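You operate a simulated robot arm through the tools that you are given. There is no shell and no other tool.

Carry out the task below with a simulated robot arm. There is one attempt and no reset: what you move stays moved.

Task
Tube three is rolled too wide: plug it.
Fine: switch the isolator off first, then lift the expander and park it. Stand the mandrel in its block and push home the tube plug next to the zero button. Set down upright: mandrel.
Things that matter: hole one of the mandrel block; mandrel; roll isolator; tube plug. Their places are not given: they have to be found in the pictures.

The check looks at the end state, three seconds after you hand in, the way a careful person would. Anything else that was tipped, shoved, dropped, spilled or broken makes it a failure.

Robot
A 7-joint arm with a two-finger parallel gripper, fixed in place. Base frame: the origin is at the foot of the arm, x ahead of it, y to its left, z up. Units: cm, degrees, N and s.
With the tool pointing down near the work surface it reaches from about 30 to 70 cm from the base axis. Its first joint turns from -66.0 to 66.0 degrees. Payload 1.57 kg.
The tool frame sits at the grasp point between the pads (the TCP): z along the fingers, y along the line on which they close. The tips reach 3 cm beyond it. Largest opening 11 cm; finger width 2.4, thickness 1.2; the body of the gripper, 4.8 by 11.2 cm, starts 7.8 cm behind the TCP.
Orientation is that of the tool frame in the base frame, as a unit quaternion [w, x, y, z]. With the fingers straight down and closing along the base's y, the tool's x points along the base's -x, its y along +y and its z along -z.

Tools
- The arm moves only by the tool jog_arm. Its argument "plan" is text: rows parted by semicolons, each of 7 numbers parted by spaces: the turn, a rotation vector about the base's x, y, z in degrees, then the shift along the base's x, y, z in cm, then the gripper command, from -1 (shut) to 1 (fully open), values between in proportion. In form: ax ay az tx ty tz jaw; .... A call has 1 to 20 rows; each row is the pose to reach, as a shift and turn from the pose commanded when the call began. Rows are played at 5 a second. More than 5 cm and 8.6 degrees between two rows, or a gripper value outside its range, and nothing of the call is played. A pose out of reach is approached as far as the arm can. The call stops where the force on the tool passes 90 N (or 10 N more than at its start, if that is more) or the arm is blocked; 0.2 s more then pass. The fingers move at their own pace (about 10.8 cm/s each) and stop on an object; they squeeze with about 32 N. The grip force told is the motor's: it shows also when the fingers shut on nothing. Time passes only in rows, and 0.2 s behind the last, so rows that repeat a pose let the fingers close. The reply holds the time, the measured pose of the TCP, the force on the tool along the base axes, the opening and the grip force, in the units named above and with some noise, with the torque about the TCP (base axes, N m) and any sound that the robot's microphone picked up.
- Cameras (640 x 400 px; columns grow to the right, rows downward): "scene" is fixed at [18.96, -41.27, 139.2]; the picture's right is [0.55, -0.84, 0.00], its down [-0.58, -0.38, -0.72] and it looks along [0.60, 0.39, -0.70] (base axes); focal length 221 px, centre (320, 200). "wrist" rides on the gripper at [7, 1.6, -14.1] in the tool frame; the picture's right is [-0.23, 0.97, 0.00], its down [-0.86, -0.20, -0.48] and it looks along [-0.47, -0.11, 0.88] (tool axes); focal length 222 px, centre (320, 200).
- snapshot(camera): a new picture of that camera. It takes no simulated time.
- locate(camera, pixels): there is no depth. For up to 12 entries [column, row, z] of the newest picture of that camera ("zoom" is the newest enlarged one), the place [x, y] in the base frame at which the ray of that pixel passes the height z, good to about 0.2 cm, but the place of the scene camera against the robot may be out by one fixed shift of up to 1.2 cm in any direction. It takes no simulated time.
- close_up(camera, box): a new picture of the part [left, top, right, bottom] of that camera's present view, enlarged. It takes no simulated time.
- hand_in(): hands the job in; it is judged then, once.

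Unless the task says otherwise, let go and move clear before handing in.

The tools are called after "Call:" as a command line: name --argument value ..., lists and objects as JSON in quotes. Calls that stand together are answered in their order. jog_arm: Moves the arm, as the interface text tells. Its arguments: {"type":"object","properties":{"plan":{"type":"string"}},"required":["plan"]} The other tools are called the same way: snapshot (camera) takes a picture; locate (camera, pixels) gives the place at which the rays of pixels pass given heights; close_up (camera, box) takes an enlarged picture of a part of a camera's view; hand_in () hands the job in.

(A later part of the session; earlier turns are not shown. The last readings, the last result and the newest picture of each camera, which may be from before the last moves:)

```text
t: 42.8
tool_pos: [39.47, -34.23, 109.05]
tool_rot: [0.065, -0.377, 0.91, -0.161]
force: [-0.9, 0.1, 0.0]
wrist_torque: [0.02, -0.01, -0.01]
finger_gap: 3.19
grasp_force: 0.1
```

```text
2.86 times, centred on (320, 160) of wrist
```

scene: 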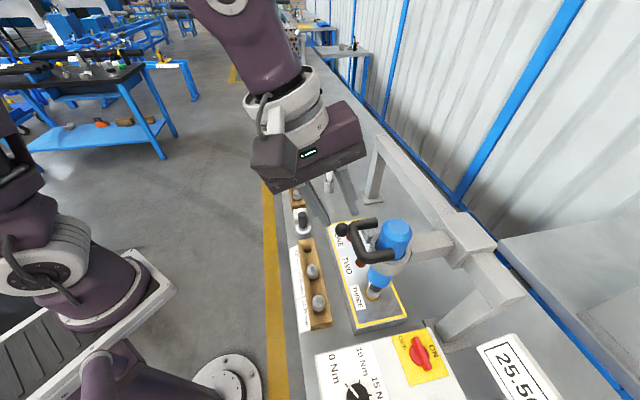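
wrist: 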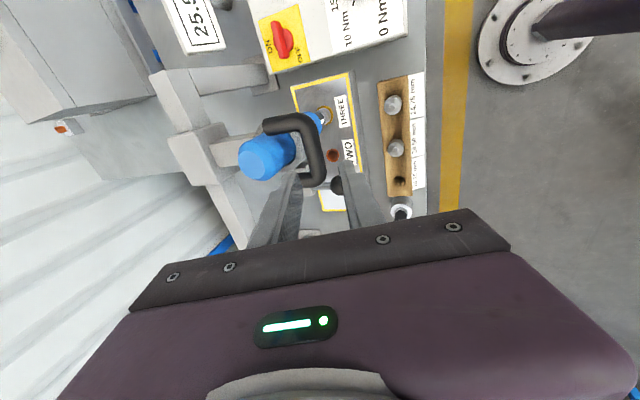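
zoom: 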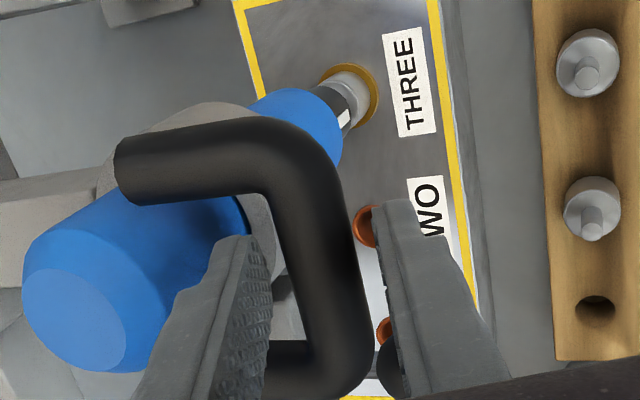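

No contact forces, bar between the finger pads. Closing the jaws on the bar.

Call:
jog_arm --plan "0 0 0 0 0 0 -0.7; 0 0 0 0 0 0 -0.9; 0 0 0 0 0 0 -0.9; 0 0 0 0 0 0 -0.9"

Call:
close_up --camera "wrist" --box '[230, 90, 410, 230]'

```text
t: 43.8
tool_pos: [39.45, -34.27, 109.04]
tool_rot: [0.066, -0.377, 0.91, -0.16]
force: [-2.1, 3.6, -1.4]
wrist_torque: [0.08, 0.1, 0.03]
finger_gap: 1.94
grasp_force: 33.2
```

```text
2.86 times, centred on (320, 160) of wrist
```

zoom: 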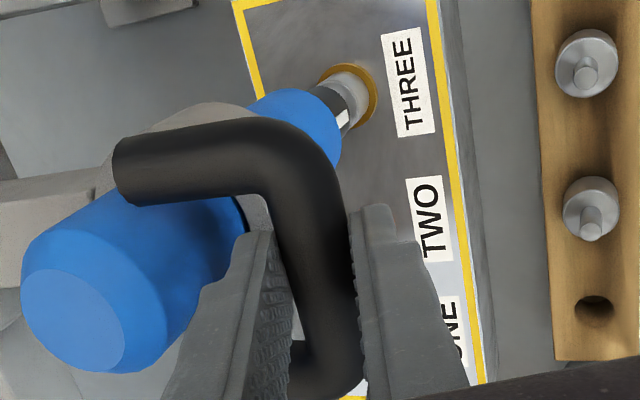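

Bar gripped (gap 1.94 cm, 33 N). I lift straight up 2 cm and read the forces.

Call:
jog_arm --plan "0 0 0 0 0 0.5 -0.9; 0 0 0 0 0 1 -0.9; 0 0 0 0 0 1.5 -0.9; 0 0 0 0 0 2 -0.9; 0 0 0 0 0 2 -0.9"

Call:
close_up --camera "scene" --box '[330, 200, 450, 310]'

```text
t: 45.0
tool_pos: [39.46, -34.15, 111.24]
tool_rot: [0.065, -0.377, 0.91, -0.16]
force: [-6.7, 2.2, -5.6]
wrist_torque: [-0.09, 0.45, -0.13]
finger_gap: 1.98
grasp_force: 33.7
```

```text
3.64 times, centred on (390, 255) of scene
```

zoom: 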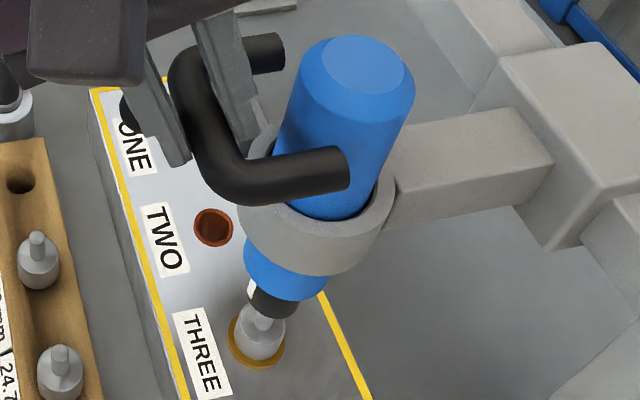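

It rises easily (~6 N) and the mandrel with its stub stays in the tube (zoom (262,330)). I continue lifting.

Call:
jog_arm --plan "0 0 0 0 0 0.7 -0.9; 0 0 0 0 0 1.4 -0.9; 0 0 0 0 0 2.1 -0.9; 0 0 0 0 0 2.8 -0.9; 0 0 0 0 0 2.8 -0.9"

Call:
close_up --camera "scene" --box '[330, 200, 450, 310]'

```text
t: 46.2
tool_pos: [39.44, -34.14, 113.82]
tool_rot: [0.065, -0.377, 0.911, -0.157]
force: [-17.1, 12.9, -18.2]
wrist_torque: [0.47, 0.2, 0.1]
finger_gap: 2.01
grasp_force: 33.4
```

```text
3.64 times, centred on (390, 255) of scene
```

zoom: 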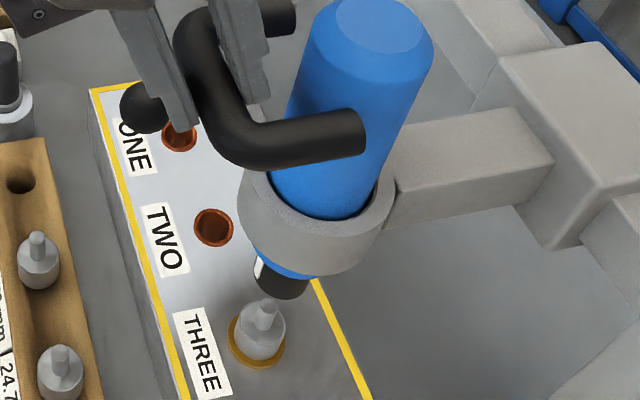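

Force has grown to ~18 N down at z=113.8; it may be near the top of its travel. I raise a further small step to tell a stop from friction.

Call:
jog_arm --plan "0 0 0 0 0 0.3 -0.9; 0 0 0 0 0 0.6 -0.9; 0 0 0 0 0 0.6 -0.9"

Call:
close_up --camera "scene" --box '[330, 200, 450, 310]'

Call:
close_up --camera "wrist" --box '[230, 90, 410, 230]'

```text
t: 47.0
tool_pos: [39.49, -34.28, 114.73]
tool_rot: [0.065, -0.377, 0.91, -0.159]
force: [-11.9, 12.7, -15.0]
wrist_torque: [0.42, 0.29, 0.01]
finger_gap: 2.47
grasp_force: 11.1
```

```text
3.64 times, centred on (390, 255) of scene
```

zoom: 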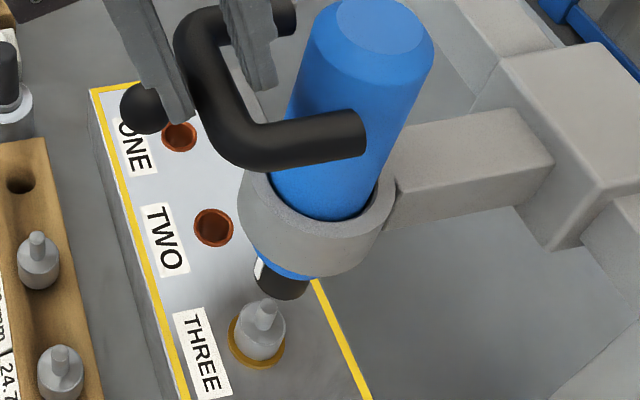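

```text
2.86 times, centred on (320, 160) of wrist
```

zoom: 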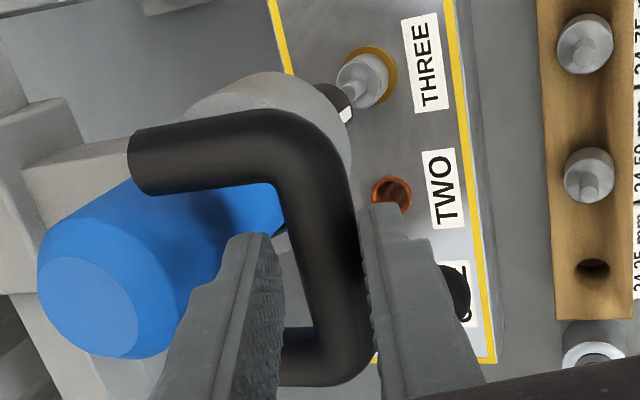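

The bar stayed while the fingers slid (gap 2.47): the expander is at its top stop, about 6.3 cm up. I lower slightly and ease the grip to see whether it holds on its own.

Call:
jog_arm --plan "0 0 0 0 0 -0.4 -0.8; 0 0 0 0 0 -0.9 -0.7; 0 0 0 0 0 -0.9 -0.62; 0 0 0 0 0 -0.9 -0.58"

Call:
close_up --camera "scene" --box '[330, 200, 450, 310]'

Call:
close_up --camera "wrist" --box '[230, 90, 410, 230]'

```text
t: 48.0
tool_pos: [39.43, -34.27, 113.67]
tool_rot: [0.066, -0.377, 0.91, -0.16]
force: [0.2, 0.1, 0.9]
wrist_torque: [-0.03, -0.01, -0.01]
finger_gap: 2.31
grasp_force: 0.0
```

```text
3.64 times, centred on (390, 255) of scene
```

zoom: 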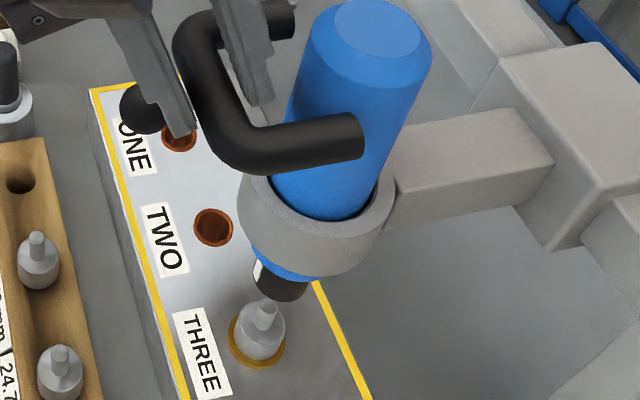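

```text
2.86 times, centred on (320, 160) of wrist
```

zoom: 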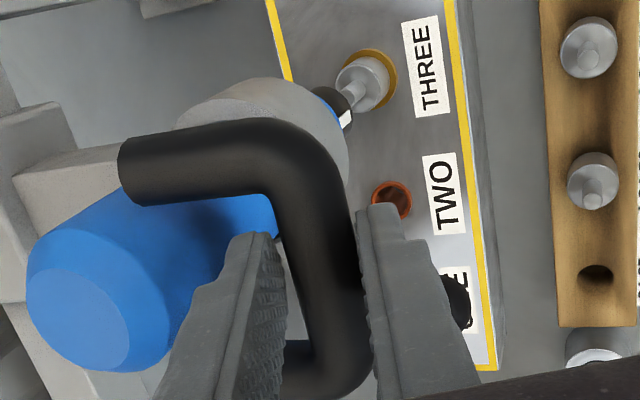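

The expander holds itself up with no grip (it only sank ~0.2 cm as I drew down). I'll re-grip, push it fully up to the stop, and release without dragging it down.

Call:
jog_arm --plan "0 0 0 0 0 0 -0.9; 0 0 0 0 0 0 -0.9; 0 0 0 0 0 0.3 -0.9; 0 0 0 0 0 0.5 -0.9; 0 0 0 0 0 0.5 -0.6; 0 0 0 0 0 0.5 -0.42; 0 0 0 0 0 0.5 -0.42"

Call:
close_up --camera "scene" --box '[330, 200, 450, 310]'

```text
t: 49.6
tool_pos: [39.47, -34.15, 114.23]
tool_rot: [0.065, -0.377, 0.91, -0.161]
force: [0.4, -0.5, -0.2]
wrist_torque: [-0.02, 0.0, 0.0]
finger_gap: 3.21
grasp_force: 0.1
```

```text
3.64 times, centred on (390, 255) of scene
```

zoom: 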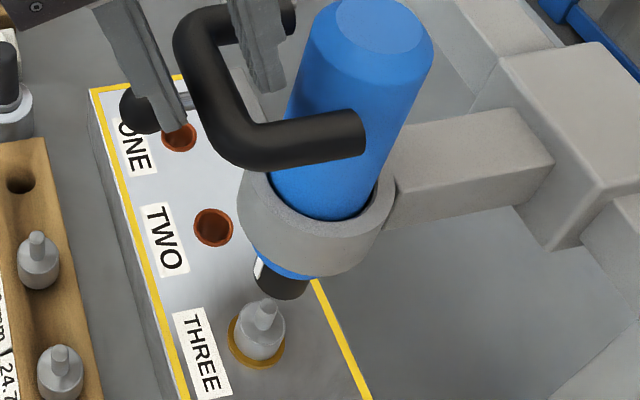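

Expander is at the top and stays. I back away along the tool axis, then go to the left-side viewpoint to study the ball lever.

Call:
jog_arm --plan "0 0 0 -0.7 0.7 2.8 -0.42; 0 0 0 -1.45 1.46 5.6 -0.42; 2.7 1.1 -6.4 -1.6 3 6.6 -0.2; 5.4 2.2 -12.7 -1.8 5 7.6 0; 8.1 3.4 -19.1 -2 7 8.2 0; 10.8 4.5 -25.5 -2.4 9 8.4 0; 13.5 5.6 -31.8 -2.7 10.5 8.6 0; 16.3 6.7 -38.2 -3 10.7 8.6 0; 19 7.9 -44.6 -3 10.7 8.6 0; 19 7.9 -44.6 -3 10.7 8.6 0"

Call:
close_up --camera "scene" --box '[330, 190, 450, 310]'

```text
t: 51.8
tool_pos: [36.38, -23.59, 122.77]
tool_rot: [-0.001, 0.002, 1.0, 0.0]
force: [0.6, -0.8, 0.0]
wrist_torque: [0.01, 0.03, 0.01]
finger_gap: 5.51
grasp_force: 0.1
```

```text
3.33 times, centred on (390, 250) of scene
```

zoom: 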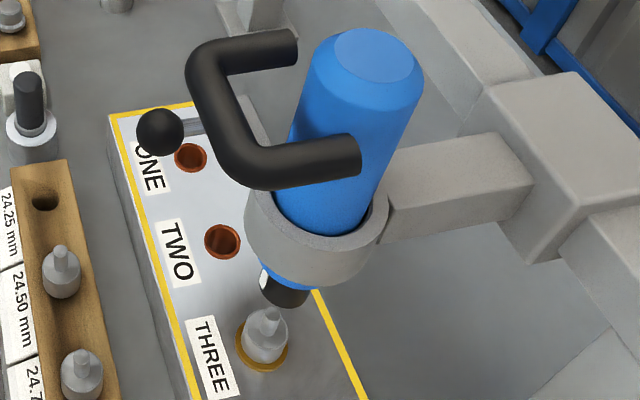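

It still holds at the top. Now I tilt to the left-side view to see the lever and collar.

Call:
jog_arm --plan "-7.5 0 0 0.6 2.5 -1.5 0; -15 0 0 1.2 5 -3.5 0; -22.5 0 0 1.8 7.5 -6 0; -30 0 0 2.4 9 -9 0; -37.5 0 0 3 9.7 -12 0; -45 0 0 3.4 9.7 -14 0; -45 0 0 3.4 9.7 -14 0"

Call:
snapshot --camera "wrist"

Call:
close_up --camera "wrist" --box '[230, 110, 390, 230]'

```text
t: 53.4
tool_pos: [39.95, -13.82, 108.79]
tool_rot: [-0.002, 0.0, 0.924, -0.383]
force: [0.0, -0.3, 0.4]
wrist_torque: [-0.02, 0.0, 0.0]
finger_gap: 5.52
grasp_force: 0.0
```

```text
taken
```

wrist: 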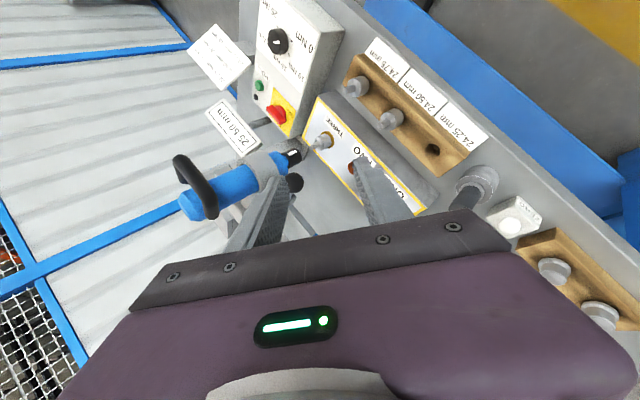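

```text
3.33 times, centred on (310, 170) of wrist
```

zoom: 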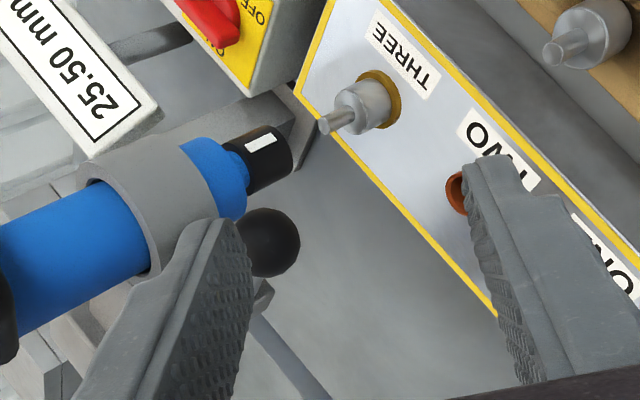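

The mandrel stub and chuck are now separated (stub tip (325,125), chuck bottom (285,155) in zoom). I open the fingers to clear the view of the lever.

Call:
jog_arm --plan "0 0 0 2 1 0 1; 0 0 0 4 1 0 1; 0 0 0 4 1 0 1"

Call:
snapshot --camera "wrist"

Call:
close_up --camera "wrist" --box '[200, 130, 340, 230]'

```text
t: 54.2
tool_pos: [44.05, -12.53, 108.71]
tool_rot: [0.0, 0.002, 0.924, -0.382]
force: [0.3, 0.2, -0.1]
wrist_torque: [0.01, 0.01, -0.02]
finger_gap: 11.0
grasp_force: 0.0
```

```text
taken
```

wrist: 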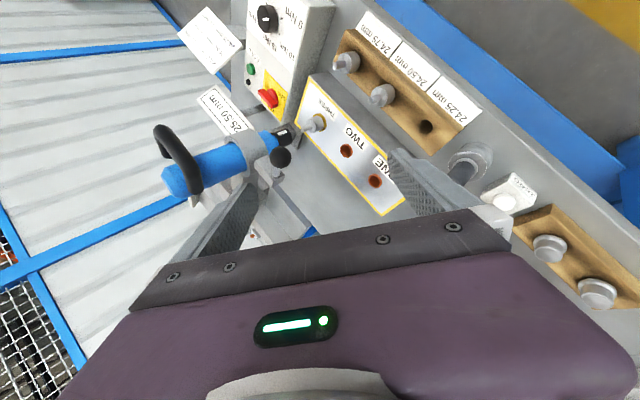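

```text
4.00 times, centred on (270, 180) of wrist
```

zoom: 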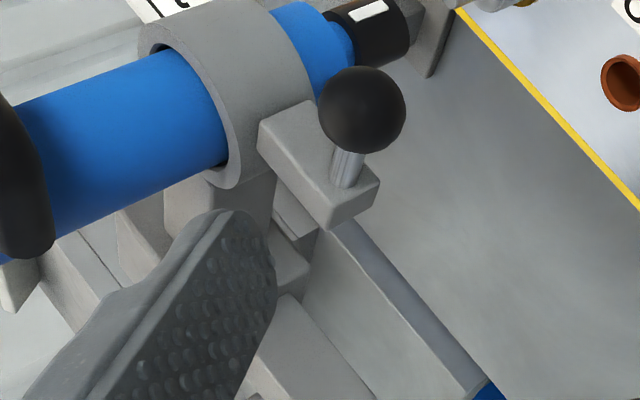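

The lever's rod enters the block's front face near zoom (345,180). I zoom in more for slots or marks there, and on the rest of the collar and carriage.

Call:
close_up --camera "wrist" --box '[255, 140, 305, 195]'

Call:
close_up --camera "scene" --box '[330, 200, 400, 250]'

Call:
close_up --camera "scene" --box '[360, 120, 540, 340]'

```text
7.27 times, centred on (280, 168) of wrist
```

zoom: 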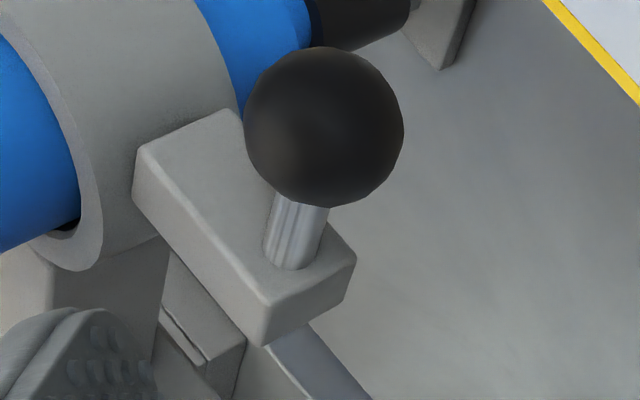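

```text
8.00 times, centred on (365, 225) of scene
```

zoom: 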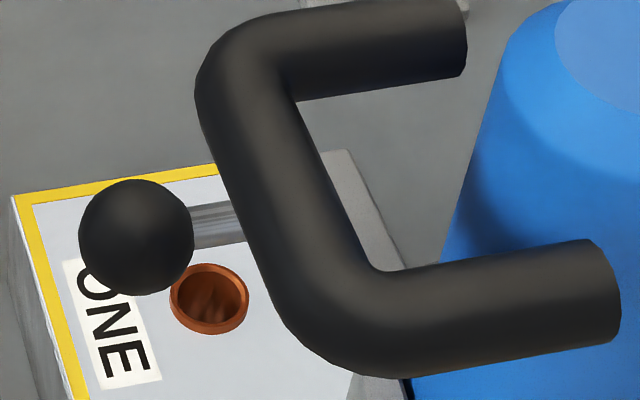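

```text
1.82 times, centred on (450, 230) of scene
```

zoom: 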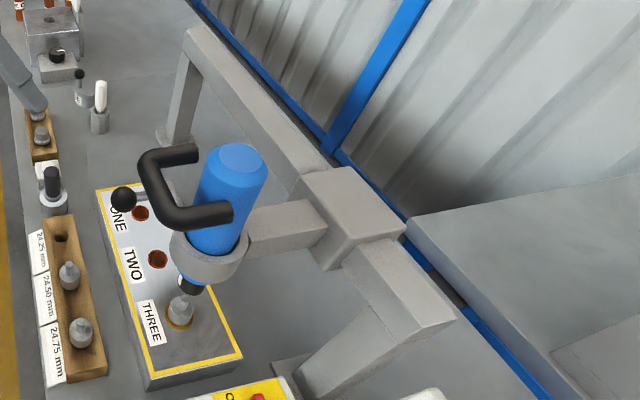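

The rod looks like a fluted pin with a ball — possibly a plunger or catch. I'll test it very gently with closed fingertips; first I move above its outer side with the tool vertical.

Call:
jog_arm --plan "5.3 2.2 5.3 0.4 -1 1 0.5; 10.7 4.4 10.7 0.8 -2.5 2.5 0; 16 6.6 16 1.2 -4.5 4 -0.5; 21.3 8.9 21.3 1.8 -6.5 5 -1; 26.6 11.1 26.6 2.4 -8.5 5 -1; 32 13.3 32 3 -10.5 5 -1; 37.3 15.5 37.3 3.4 -12.5 4 -1; 42.6 17.7 42.6 3.65 -14.1 2.5 -1; 42.6 17.7 42.6 3.65 -14.1 1.3 -1; 42.6 17.7 42.6 3.65 -14.1 1.3 -1"

Call:
snapshot --camera "wrist"

Call:
snapshot --camera "scene"

```text
t: 56.4
tool_pos: [47.43, -27.01, 110.06]
tool_rot: [-0.002, -0.383, 0.924, 0.001]
force: [0.6, -0.7, 0.0]
wrist_torque: [0.02, 0.02, 0.01]
finger_gap: 0.0
grasp_force: 21.3
```

```text
taken
```

wrist: 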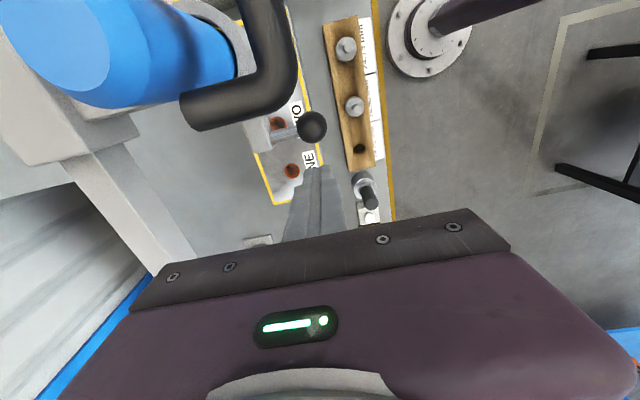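

```text
taken
```

scene: 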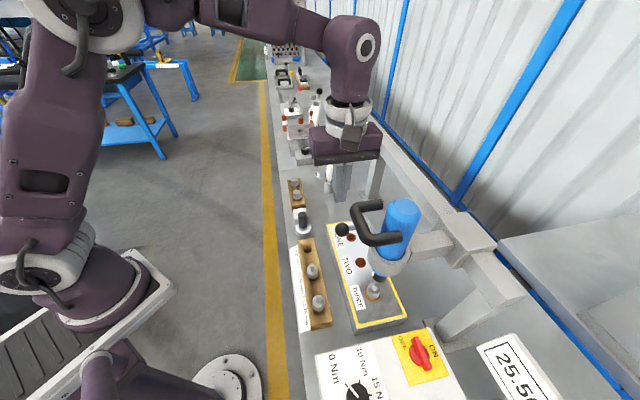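

The ball is at wrist (312,127) with its rod to block at (265,128). I locate it precisely from this straight-down view.

Call:
locate --camera "wrist" --pixels '[[312, 127, 101.2], [312, 127, 100.5], [292, 130, 101], [270, 130, 101], [312, 142, 101.2]]'

Call:
close_up --camera "wrist" --box '[230, 90, 350, 190]'

```text
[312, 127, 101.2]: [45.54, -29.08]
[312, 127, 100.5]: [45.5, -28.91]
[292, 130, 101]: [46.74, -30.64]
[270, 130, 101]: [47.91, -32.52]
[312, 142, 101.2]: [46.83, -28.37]
```

```text
4.00 times, centred on (290, 140) of wrist
```

zoom: 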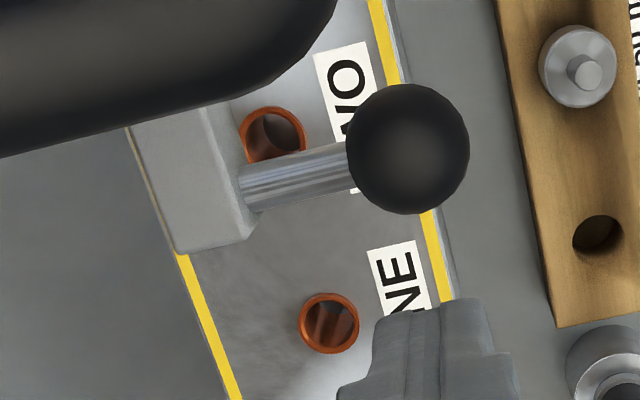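

Ball centre (45.5,-29.05,101.2). I descend beside it with ~0.7 cm clearance on its outer side.

Call:
jog_arm --plan "0 0 0 0.35 0.35 -2 -1; 0 0 0 0.35 0.35 -4.5 -1; 0 0 0 0.35 0.35 -6.9 -1; 0 0 0 0.35 0.35 -6.9 -1"

Call:
close_up --camera "wrist" --box '[230, 90, 390, 210]'

```text
t: 57.4
tool_pos: [47.88, -26.74, 103.37]
tool_rot: [-0.002, -0.381, 0.925, 0.0]
force: [0.1, 0.1, -0.1]
wrist_torque: [0.02, 0.01, 0.02]
finger_gap: 0.02
grasp_force: 21.1
```

```text
3.33 times, centred on (310, 150) of wrist
```

zoom: 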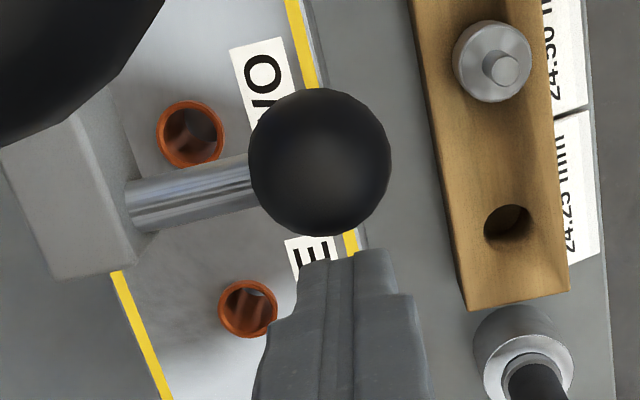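

Tip is just beside the ball, no contact yet. I push gently toward the collar (−u) 1 cm.

Call:
jog_arm --plan "0 0 0 -0.25 -0.25 0 -1; 0 0 0 -0.5 -0.5 0 -1; 0 0 0 -0.7 -0.7 0 -1; 0 0 0 -0.7 -0.7 0 -1"

Call:
close_up --camera "wrist" --box '[230, 90, 390, 210]'

```text
t: 58.4
tool_pos: [47.42, -27.2, 103.21]
tool_rot: [0.001, -0.383, 0.924, 0.001]
force: [17.1, 11.3, -5.7]
wrist_torque: [0.16, -0.64, 0.06]
finger_gap: 0.0
grasp_force: 21.9
```

```text
3.33 times, centred on (310, 150) of wrist
```

zoom: 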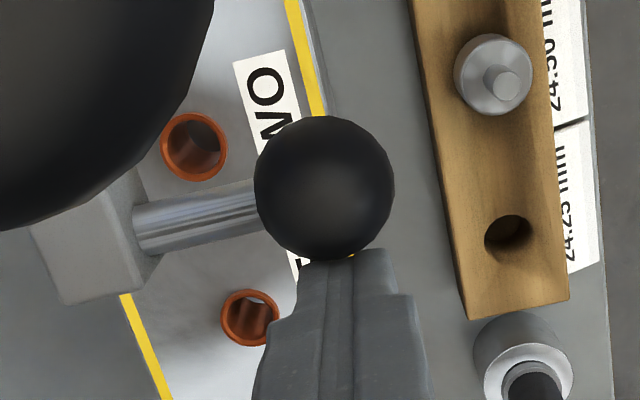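

It resists at ~20 N sideways without moving, so it is rigid that way. I back off and test pushing it down from above.

Call:
jog_arm --plan "0 0 0 0.5 0.5 0.5 -1; 0 0 0 0.5 0.5 3 -1; 0 0 0 -0.3 -0.3 3.5 -1; 0 0 0 -1.1 -1.1 3.2 -1; 0 0 0 -1.2 -1.2 2.7 -1; 0 0 0 -1.2 -1.2 2.2 -1; 0 0 0 -1.2 -1.2 2.2 -1"

Call:
close_up --camera "wrist" --box '[230, 90, 390, 210]'

```text
t: 60.0
tool_pos: [45.85, -28.53, 105.53]
tool_rot: [-0.002, -0.382, 0.924, 0.0]
force: [-2.7, 3.4, 16.0]
wrist_torque: [-0.02, 0.16, -0.09]
finger_gap: 0.0
grasp_force: 21.7
```

```text
3.33 times, centred on (310, 150) of wrist
```

zoom: 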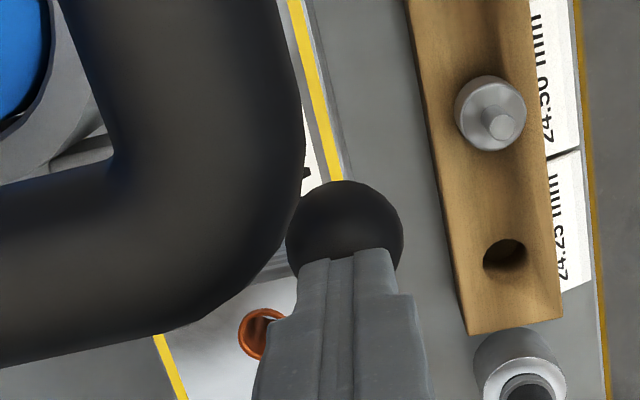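

Contact on top of the ball at 16 N with no movement. I press slightly more to be sure, then test from the front.

Call:
jog_arm --plan "0 0 0 0 0 -0.2 -1; 0 0 0 0 0 -0.4 -1; 0 0 0 0 0 -0.4 -1"

Call:
close_up --camera "scene" --box '[330, 200, 400, 250]'

```text
t: 60.8
tool_pos: [45.98, -28.58, 105.64]
tool_rot: [0.001, -0.382, 0.924, -0.005]
force: [-7.6, 6.6, 79.7]
wrist_torque: [-0.28, 0.57, -0.2]
finger_gap: 0.0
grasp_force: 21.6
```

```text
8.00 times, centred on (365, 225) of scene
```

zoom: 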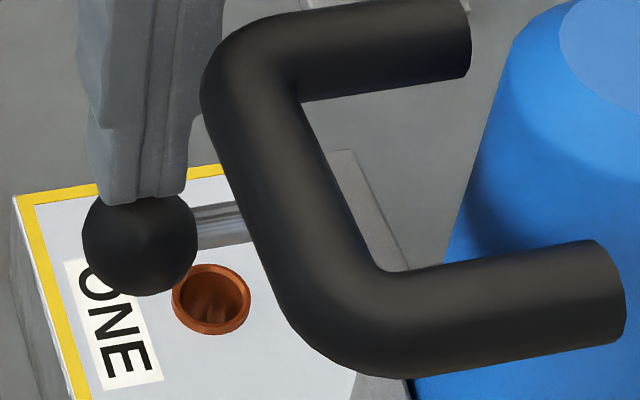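

It is rigid downward too (80 N, no motion), so I release at once. Next: test pushing from the front toward the block.

Call:
jog_arm --plan "0 0 0 0 0 1 -1; 0 0 0 0 0 2.5 -1; 0 0 0 -1.5 1 2.5 -1; 0 0 0 -2.9 2.1 2 -1; 0 0 0 -2.9 2.1 0 -1; 0 0 0 -2.9 2.1 -1.4 -1; 0 0 0 -2.9 2.1 -1.4 -1"

Call:
close_up --camera "wrist" --box '[230, 90, 390, 210]'

```text
t: 62.4
tool_pos: [43.08, -26.37, 103.42]
tool_rot: [-0.002, -0.382, 0.924, 0.0]
force: [0.7, -0.3, 0.0]
wrist_torque: [0.03, 0.01, -0.01]
finger_gap: 0.0
grasp_force: 21.2
```

```text
3.33 times, centred on (310, 150) of wrist
```

zoom: 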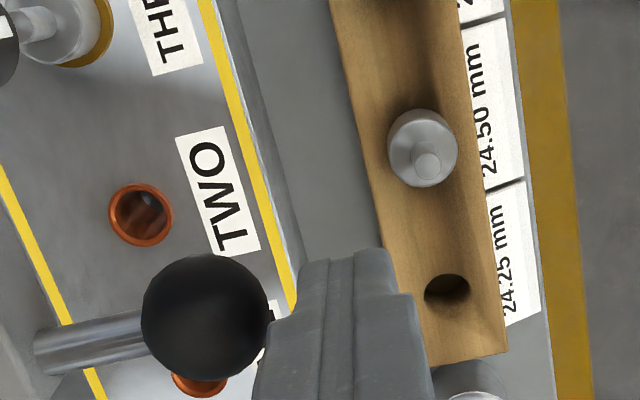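

The tip is in front of the ball with ~1 cm clearance. I push gently toward the block.

Call:
jog_arm --plan "0 0 0 0.3 -0.3 0 -1; 0 0 0 0.6 -0.6 0 -1; 0 0 0 0.8 -0.8 0 -1; 0 0 0 0.95 -0.95 0 -1; 0 0 0 0.95 -0.95 0 -1"

Call:
close_up --camera "wrist" --box '[230, 90, 390, 210]'

```text
t: 63.6
tool_pos: [43.85, -27.19, 103.51]
tool_rot: [-0.004, -0.383, 0.924, 0.003]
force: [-23.0, 23.1, 14.0]
wrist_torque: [0.49, 0.52, -0.07]
finger_gap: 0.0
grasp_force: 21.0
```

```text
3.33 times, centred on (310, 150) of wrist
```

zoom: 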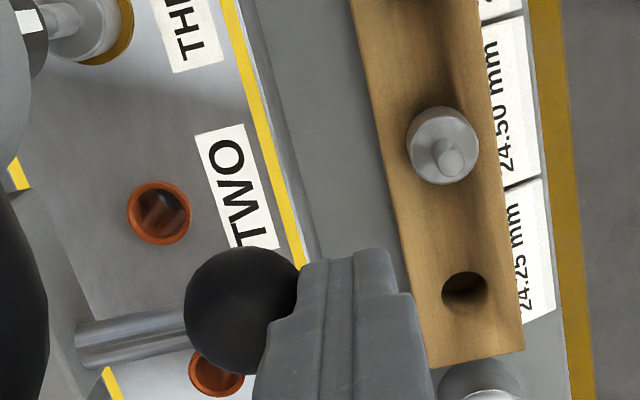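

It is rigid inward as well (33 N). The last possibilities are pulling out/up/away, so I'll back off and take hold of the ball from the left with the 45° tilted tool.

Call:
jog_arm --plan "0 0 0 -1 1 0.5 -1; 0 0 0 -1 2 4 -1; -5.3 -2.2 -5.3 -0.6 4 6 -0.6; -10.7 -4.4 -10.7 -0.2 5 6 -0.4; -16 -6.6 -16 0.2 5 6 -0.2; -21.3 -8.9 -21.3 0.6 5 6 -0.2; -26.6 -11.1 -26.6 1 5 5.5 -0.2; -32 -13.3 -32 1.3 4.6 5 -0.2; -37.3 -15.5 -37.3 1.6 4.6 4.5 -0.2; -42.6 -17.7 -42.6 1.65 4.5 4.1 -0.2; -42.6 -17.7 -42.6 1.65 4.5 4.1 -0.2"

Call:
snapshot --camera "wrist"

Call:
close_up --camera "wrist" --box '[220, 90, 420, 230]'

```text
t: 66.0
tool_pos: [45.8, -23.01, 107.6]
tool_rot: [0.0, 0.001, 0.924, -0.382]
force: [0.9, 0.9, 0.2]
wrist_torque: [-0.06, 0.0, 0.03]
finger_gap: 4.39
grasp_force: 0.1
```

```text
taken
```

wrist: 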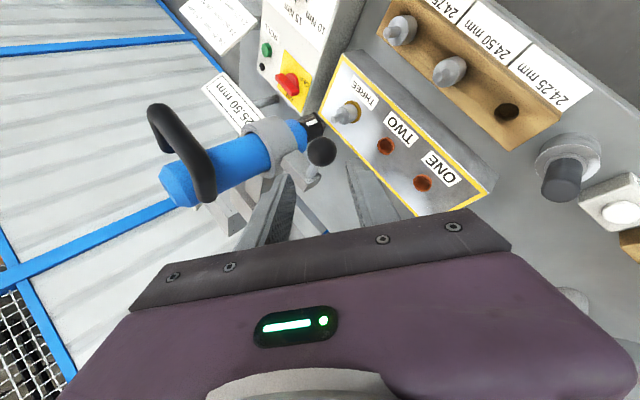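

```text
2.86 times, centred on (320, 160) of wrist
```

zoom: 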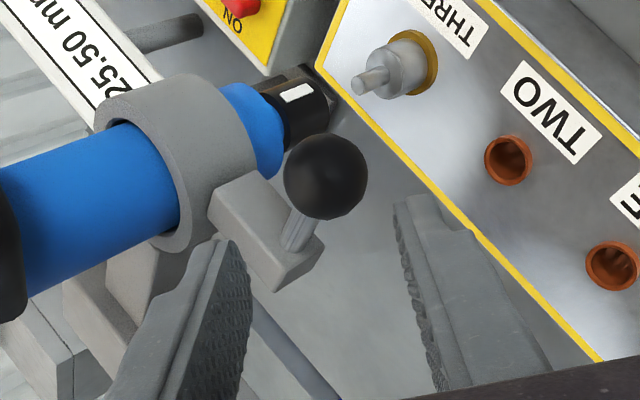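

Ball sits between the fingers ahead (zoom (325,175)). I advance 6.4 cm along the tool axis.

Call:
jog_arm --plan "0 0 0 -0.1 -1.5 -1.6 -0.2; 0 0 0 -0.2 -3 -3.2 -0.2; 0 0 0 -0.3 -4.35 -4.7 -0.2; 0 0 0 -0.3 -4.35 -4.7 -0.2"

Call:
close_up --camera "wrist" --box '[220, 90, 420, 230]'

```text
t: 67.0
tool_pos: [45.18, -27.29, 103.11]
tool_rot: [-0.001, 0.001, 0.924, -0.382]
force: [0.3, -0.6, 0.8]
wrist_torque: [0.01, -0.01, -0.01]
finger_gap: 4.43
grasp_force: 0.1
```

```text
2.86 times, centred on (320, 160) of wrist
```

zoom: 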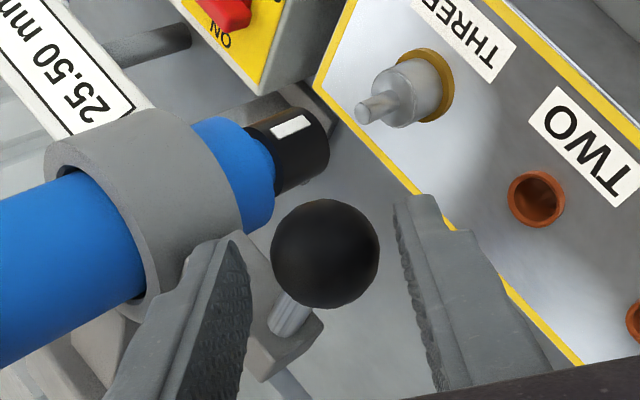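

Ball is between the tips. I close on it gently.

Call:
jog_arm --plan "0 0 0 0 0 0 -0.5; 0 0 0 0 0 0 -0.7; 0 0 0 0 0 0 -0.7; 0 0 0 0 0 0 -0.7"

Call:
close_up --camera "wrist" --box '[220, 90, 420, 230]'

```text
t: 68.0
tool_pos: [45.28, -27.21, 103.02]
tool_rot: [-0.001, 0.001, 0.924, -0.382]
force: [-5.1, 7.4, -20.5]
wrist_torque: [0.59, 0.01, 0.06]
finger_gap: 3.16
grasp_force: 40.5
```

```text
2.86 times, centred on (320, 160) of wrist
```

zoom: 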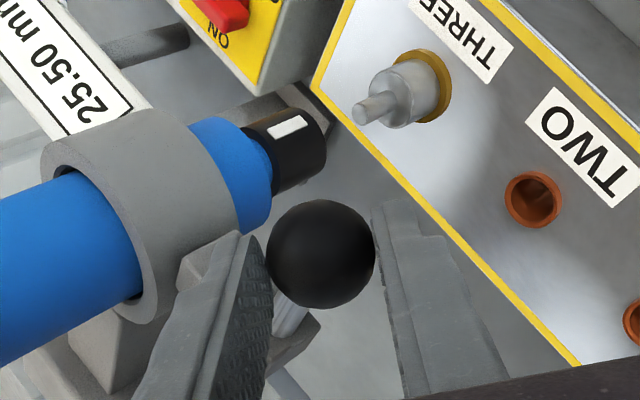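

Ball gripped (gap 3.16). I pull it forward 0.8 cm and see whether it moves.

Call:
jog_arm --plan "0 0 0 -0.2 0.2 0 -0.7; 0 0 0 -0.4 0.4 0 -0.7; 0 0 0 -0.6 0.6 0 -0.7; 0 0 0 -0.6 0.6 0 -0.7"

Call:
close_up --camera "wrist" --box '[220, 90, 420, 230]'

Call:
close_up --camera "scene" --box '[330, 200, 450, 310]'

```text
t: 69.0
tool_pos: [45.06, -26.67, 103.39]
tool_rot: [0.003, 0.002, 0.923, -0.385]
force: [27.8, -28.9, 32.3]
wrist_torque: [-1.26, -0.6, 0.79]
finger_gap: 3.09
grasp_force: 40.2
```

```text
2.86 times, centred on (320, 160) of wrist
```

zoom: 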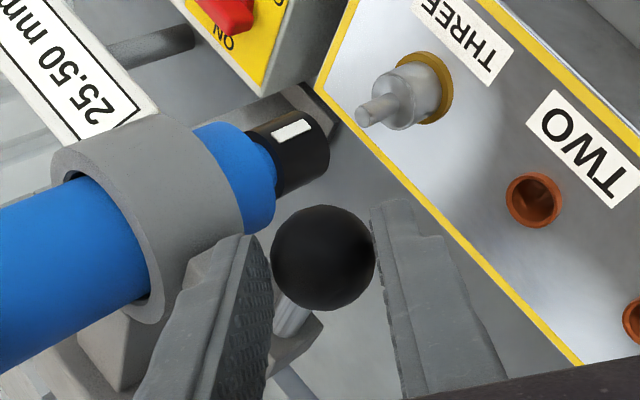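

```text
3.64 times, centred on (390, 255) of scene
```

zoom: 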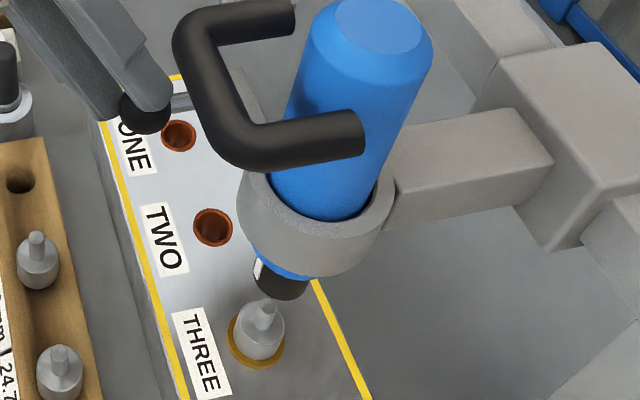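

No movement at ~40 N forward pull: rigid. I go back to neutral and try lifting and moving it outward along the bench.

Call:
jog_arm --plan "0 0 0 0.4 -0.4 0.1 -0.7; 0 0 0 0.6 -0.6 0.3 -0.7; 0 0 0 0.6 -0.6 0.6 -0.7; 0 0 0 0.6 -0.6 0.8 -0.7; 0 0 0 0.6 -0.6 0.8 -0.7"

Call:
close_up --camera "wrist" --box '[220, 90, 420, 230]'

```text
t: 70.2
tool_pos: [45.45, -26.67, 103.46]
tool_rot: [-0.001, -0.002, 0.926, -0.378]
force: [-21.6, 41.4, -35.9]
wrist_torque: [1.63, 0.62, -0.31]
finger_gap: 2.98
grasp_force: 39.2
```

```text
2.86 times, centred on (320, 160) of wrist
```

zoom: 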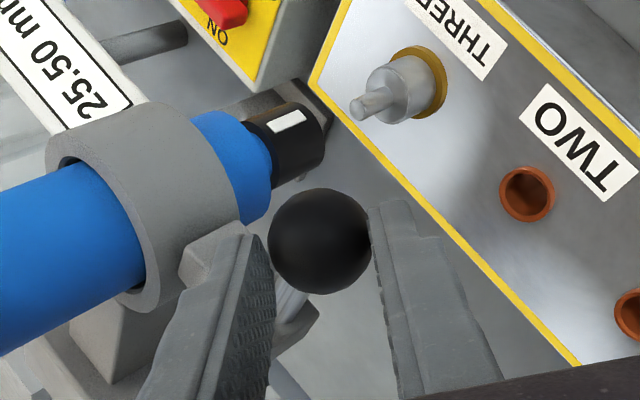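

It is rigid upward as well. Since the collar arm sits on a sleeve on the gantry beam, the knob may be for traversing the carriage along the bench (+u); I relax to neutral and pull gently that way.

Call:
jog_arm --plan "0 0 0 0 -0.1 -0.4 -0.7; 0 0 0 0 -0.3 -0.8 -0.7; 0 0 0 0.2 -0.1 -0.8 -0.7; 0 0 0 0.5 0.2 -0.8 -0.7; 0 0 0 0.8 0.5 -0.8 -0.7; 0 0 0 0.8 0.5 -0.8 -0.7"

Call:
close_up --camera "wrist" --box '[220, 90, 420, 230]'

Call:
close_up --camera "scene" --box '[330, 200, 450, 310]'

```text
t: 71.6
tool_pos: [46.08, -26.86, 103.06]
tool_rot: [-0.001, 0.003, 0.923, -0.384]
force: [-4.0, -3.5, -1.5]
wrist_torque: [-0.14, 0.81, -0.99]
finger_gap: 3.15
grasp_force: 40.1
```

```text
2.86 times, centred on (320, 160) of wrist
```

zoom: 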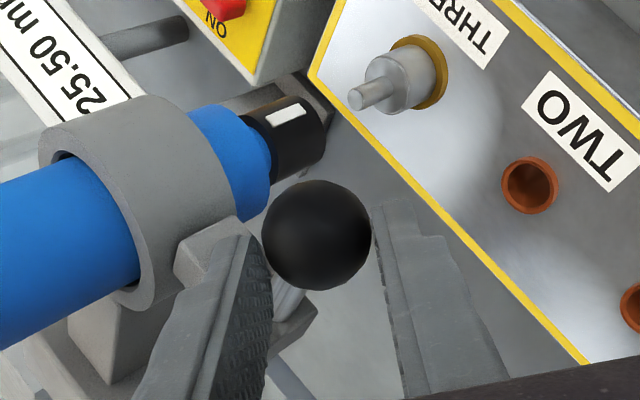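

```text
3.64 times, centred on (390, 255) of scene
```

zoom: 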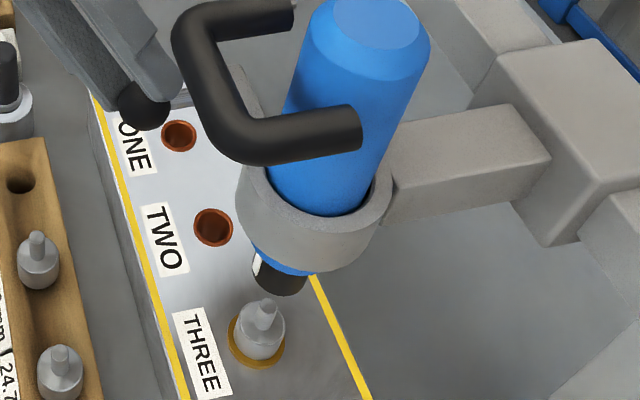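

The assembly shifted slightly toward +u with only ~5 N: the carriage slides along the beam, and the ball is its traverse knob. I continue to draw it slowly toward the far end, watching forces.

Call:
jog_arm --plan "0 0 0 0.5 0.5 0 -0.7; 0 0 0 1 1 0 -0.7; 0 0 0 1.5 1.5 0 -0.7; 0 0 0 2 2 0 -0.7; 0 0 0 2.5 2.5 0 -0.7; 0 0 0 3 3 0 -0.7; 0 0 0 3 3 0 -0.7"

Call:
snapshot --camera "scene"

Call:
close_up --camera "wrist" --box '[220, 90, 420, 230]'

```text
t: 73.2
tool_pos: [49.3, -23.73, 102.92]
tool_rot: [0.001, 0.001, 0.924, -0.383]
force: [-5.5, 7.7, 39.5]
wrist_torque: [-0.76, 0.09, 0.03]
finger_gap: 3.17
grasp_force: 40.5
```

```text
taken
```

scene: 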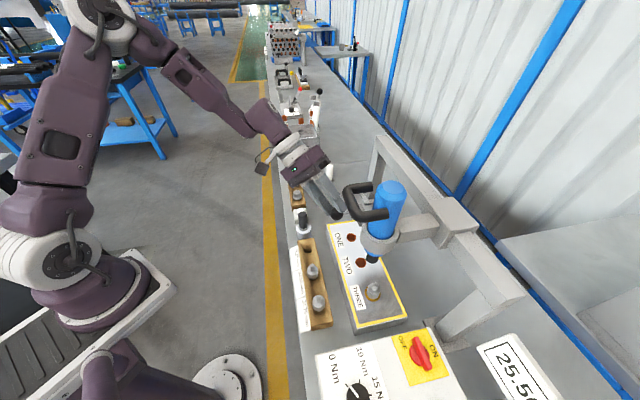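

```text
2.86 times, centred on (320, 160) of wrist
```

zoom: 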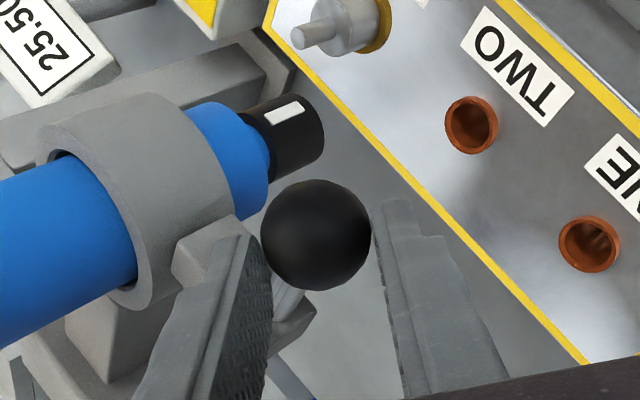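

The carriage follows smoothly (now ~4.5 cm along). There's 39 N vertical strain, so I raise the command slightly and continue.

Call:
jog_arm --plan "0 0 0 0.3 0.3 0.2 -0.7; 0 0 0 0.9 0.9 0.25 -0.7; 0 0 0 1.5 1.5 0.25 -0.7; 0 0 0 2.1 2.1 0.25 -0.7; 0 0 0 2.7 2.7 0.25 -0.7; 0 0 0 3.3 3.3 0.25 -0.7; 0 0 0 3.9 3.9 0.25 -0.7; 0 0 0 4.5 4.5 0.25 -0.7; 0 0 0 4.5 4.5 0.25 -0.7"

Call:
snapshot --camera "scene"

```text
t: 75.2
tool_pos: [53.49, -19.19, 103.33]
tool_rot: [-0.002, 0.001, 0.924, -0.382]
force: [-15.0, 15.3, 1.7]
wrist_torque: [0.36, 1.07, -0.85]
finger_gap: 3.1
grasp_force: 39.6
```

```text
taken
```

scene: 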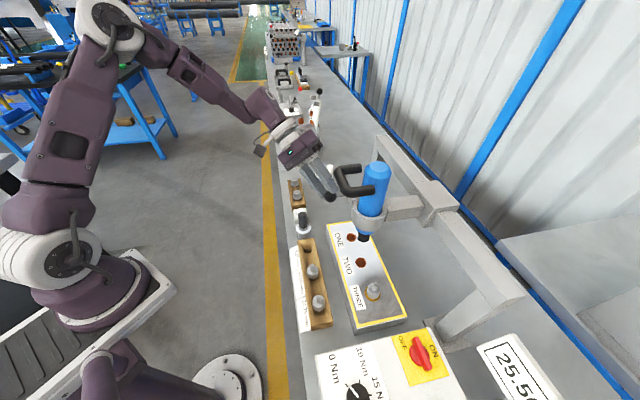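

Displacement ~10.5 cm; the track runs at about 46°, so I correct the direction (21 N cross-force) and continue.

Call:
jog_arm --plan "0 0 0 0.2 0.5 0 -0.7; 0 0 0 0.7 1.15 0 -0.7; 0 0 0 1.3 1.8 0 -0.7; 0 0 0 1.9 2.4 0 -0.7; 0 0 0 2.5 3 0 -0.7; 0 0 0 3.1 3.65 0 -0.7; 0 0 0 3.7 4.25 0 -0.7; 0 0 0 4.3 4.9 0 -0.7; 0 0 0 4.9 5.5 0 -0.7; 0 0 0 4.9 5.5 0 -0.7"

Call:
snapshot --camera "scene"

```text
t: 77.4
tool_pos: [58.45, -13.85, 103.38]
tool_rot: [-0.002, 0.002, 0.924, -0.383]
force: [3.2, -7.7, 19.8]
wrist_torque: [-0.49, 0.18, 0.0]
finger_gap: 3.07
grasp_force: 40.2
```

```text
taken
```

scene: 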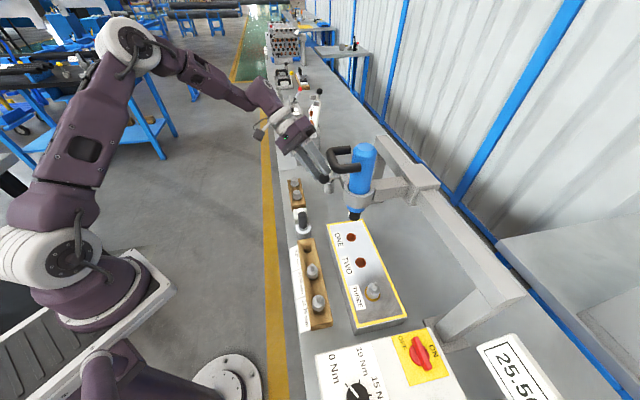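

Now past tube ONE, ~18 cm along. I continue a bit more to look for an end stop.

Call:
jog_arm --plan "0 0 0 0.6 0.6 0.1 -0.7; 0 0 0 1.2 1.25 0.1 -0.7; 0 0 0 1.8 1.9 0.1 -0.7; 0 0 0 2.4 2.5 0.1 -0.7; 0 0 0 2.4 2.5 0.1 -0.7"

Call:
snapshot --camera "scene"

```text
t: 78.6
tool_pos: [61.09, -11.38, 103.32]
tool_rot: [0.001, 0.001, 0.924, -0.383]
force: [19.2, -20.0, 19.2]
wrist_torque: [-0.65, -0.41, 0.44]
finger_gap: 3.05
grasp_force: 40.0
```

```text
taken
```

scene: 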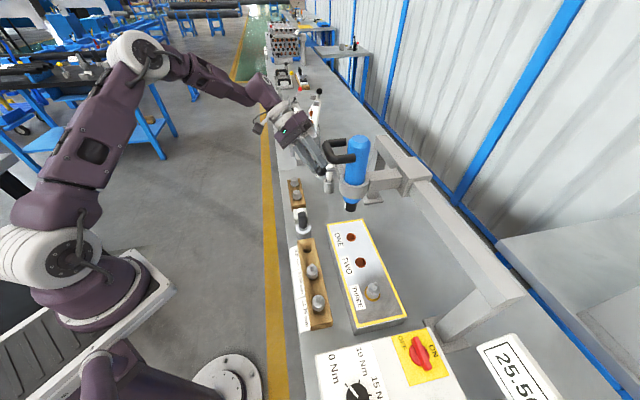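

~21 cm along with no stop yet. I correct the cross-force and continue cautiously.

Call:
jog_arm --plan "0 0 0 0.7 0.35 0.15 -0.7; 0 0 0 1.3 1 0.15 -0.7; 0 0 0 1.9 1.6 0.15 -0.7; 0 0 0 2.5 2.2 0.15 -0.7; 0 0 0 2.5 2.2 0.15 -0.7"

Call:
snapshot --camera "scene"

Call:
close_up --camera "scene" --box '[310, 120, 450, 230]'

```text
t: 79.8
tool_pos: [63.45, -8.89, 103.44]
tool_rot: [-0.001, 0.002, 0.924, -0.382]
force: [5.6, -5.5, 12.4]
wrist_torque: [-0.45, -0.01, -0.02]
finger_gap: 3.05
grasp_force: 39.4
```

```text
taken
```

scene: 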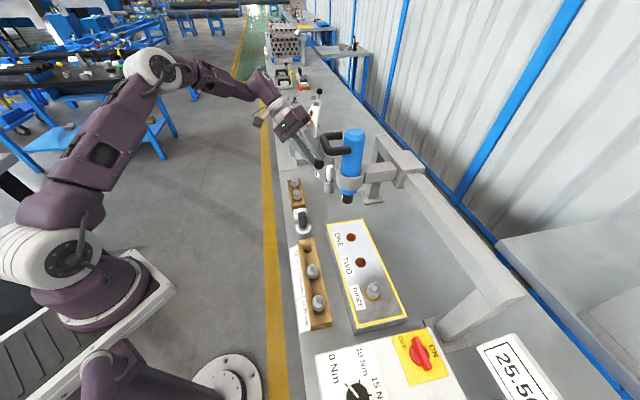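

```text
3.64 times, centred on (380, 175) of scene
```

zoom: 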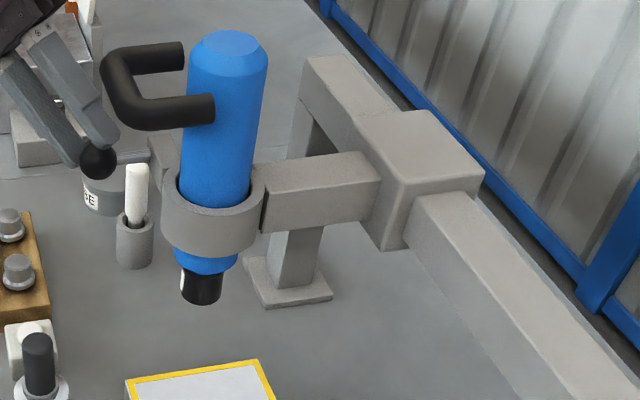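

~25.8 cm along, carriage is close to the far post. I try a few more centimetres for a stop.

Call:
jog_arm --plan "0 0 0 0.5 0.5 0.1 -0.7; 0 0 0 1 1.05 0.1 -0.7; 0 0 0 1.5 1.55 0.1 -0.7; 0 0 0 1.5 1.55 0.1 -0.7"

Call:
close_up --camera "scene" --box '[310, 120, 450, 230]'

```text
t: 80.8
tool_pos: [64.85, -7.43, 103.51]
tool_rot: [-0.001, 0.001, 0.925, -0.381]
force: [6.5, -7.3, -0.1]
wrist_torque: [-0.14, -0.23, 0.17]
finger_gap: 2.99
grasp_force: 39.6
```

```text
3.64 times, centred on (380, 175) of scene
```

zoom: 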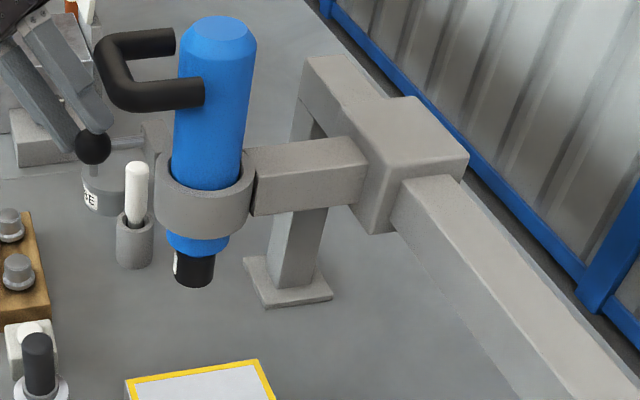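

Still sliding freely. A little further, in small steps, watching for a stop.

Call:
jog_arm --plan "0 0 0 0.5 0.5 0 -0.7; 0 0 0 1 1.05 0 -0.7; 0 0 0 1.5 1.55 0 -0.7; 0 0 0 2 2.05 0 -0.7; 0 0 0 2 2.05 0 -0.7"

Call:
close_up --camera "scene" --box '[310, 120, 450, 230]'

```text
t: 82.0
tool_pos: [66.91, -5.24, 103.73]
tool_rot: [0.0, 0.001, 0.924, -0.383]
force: [-2.9, -0.4, 19.9]
wrist_torque: [-0.61, 0.27, -0.33]
finger_gap: 2.89
grasp_force: 7.2
```

```text
3.64 times, centred on (380, 175) of scene
```

zoom: 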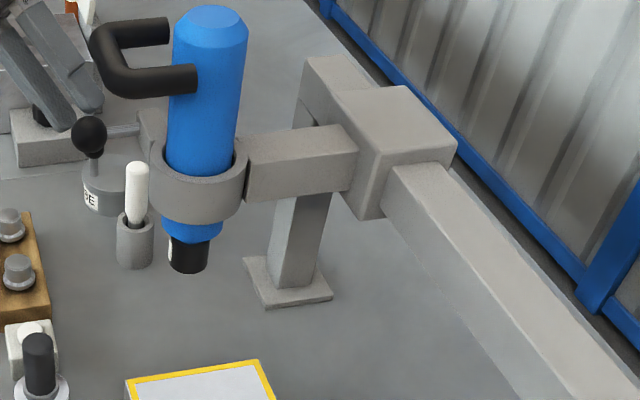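

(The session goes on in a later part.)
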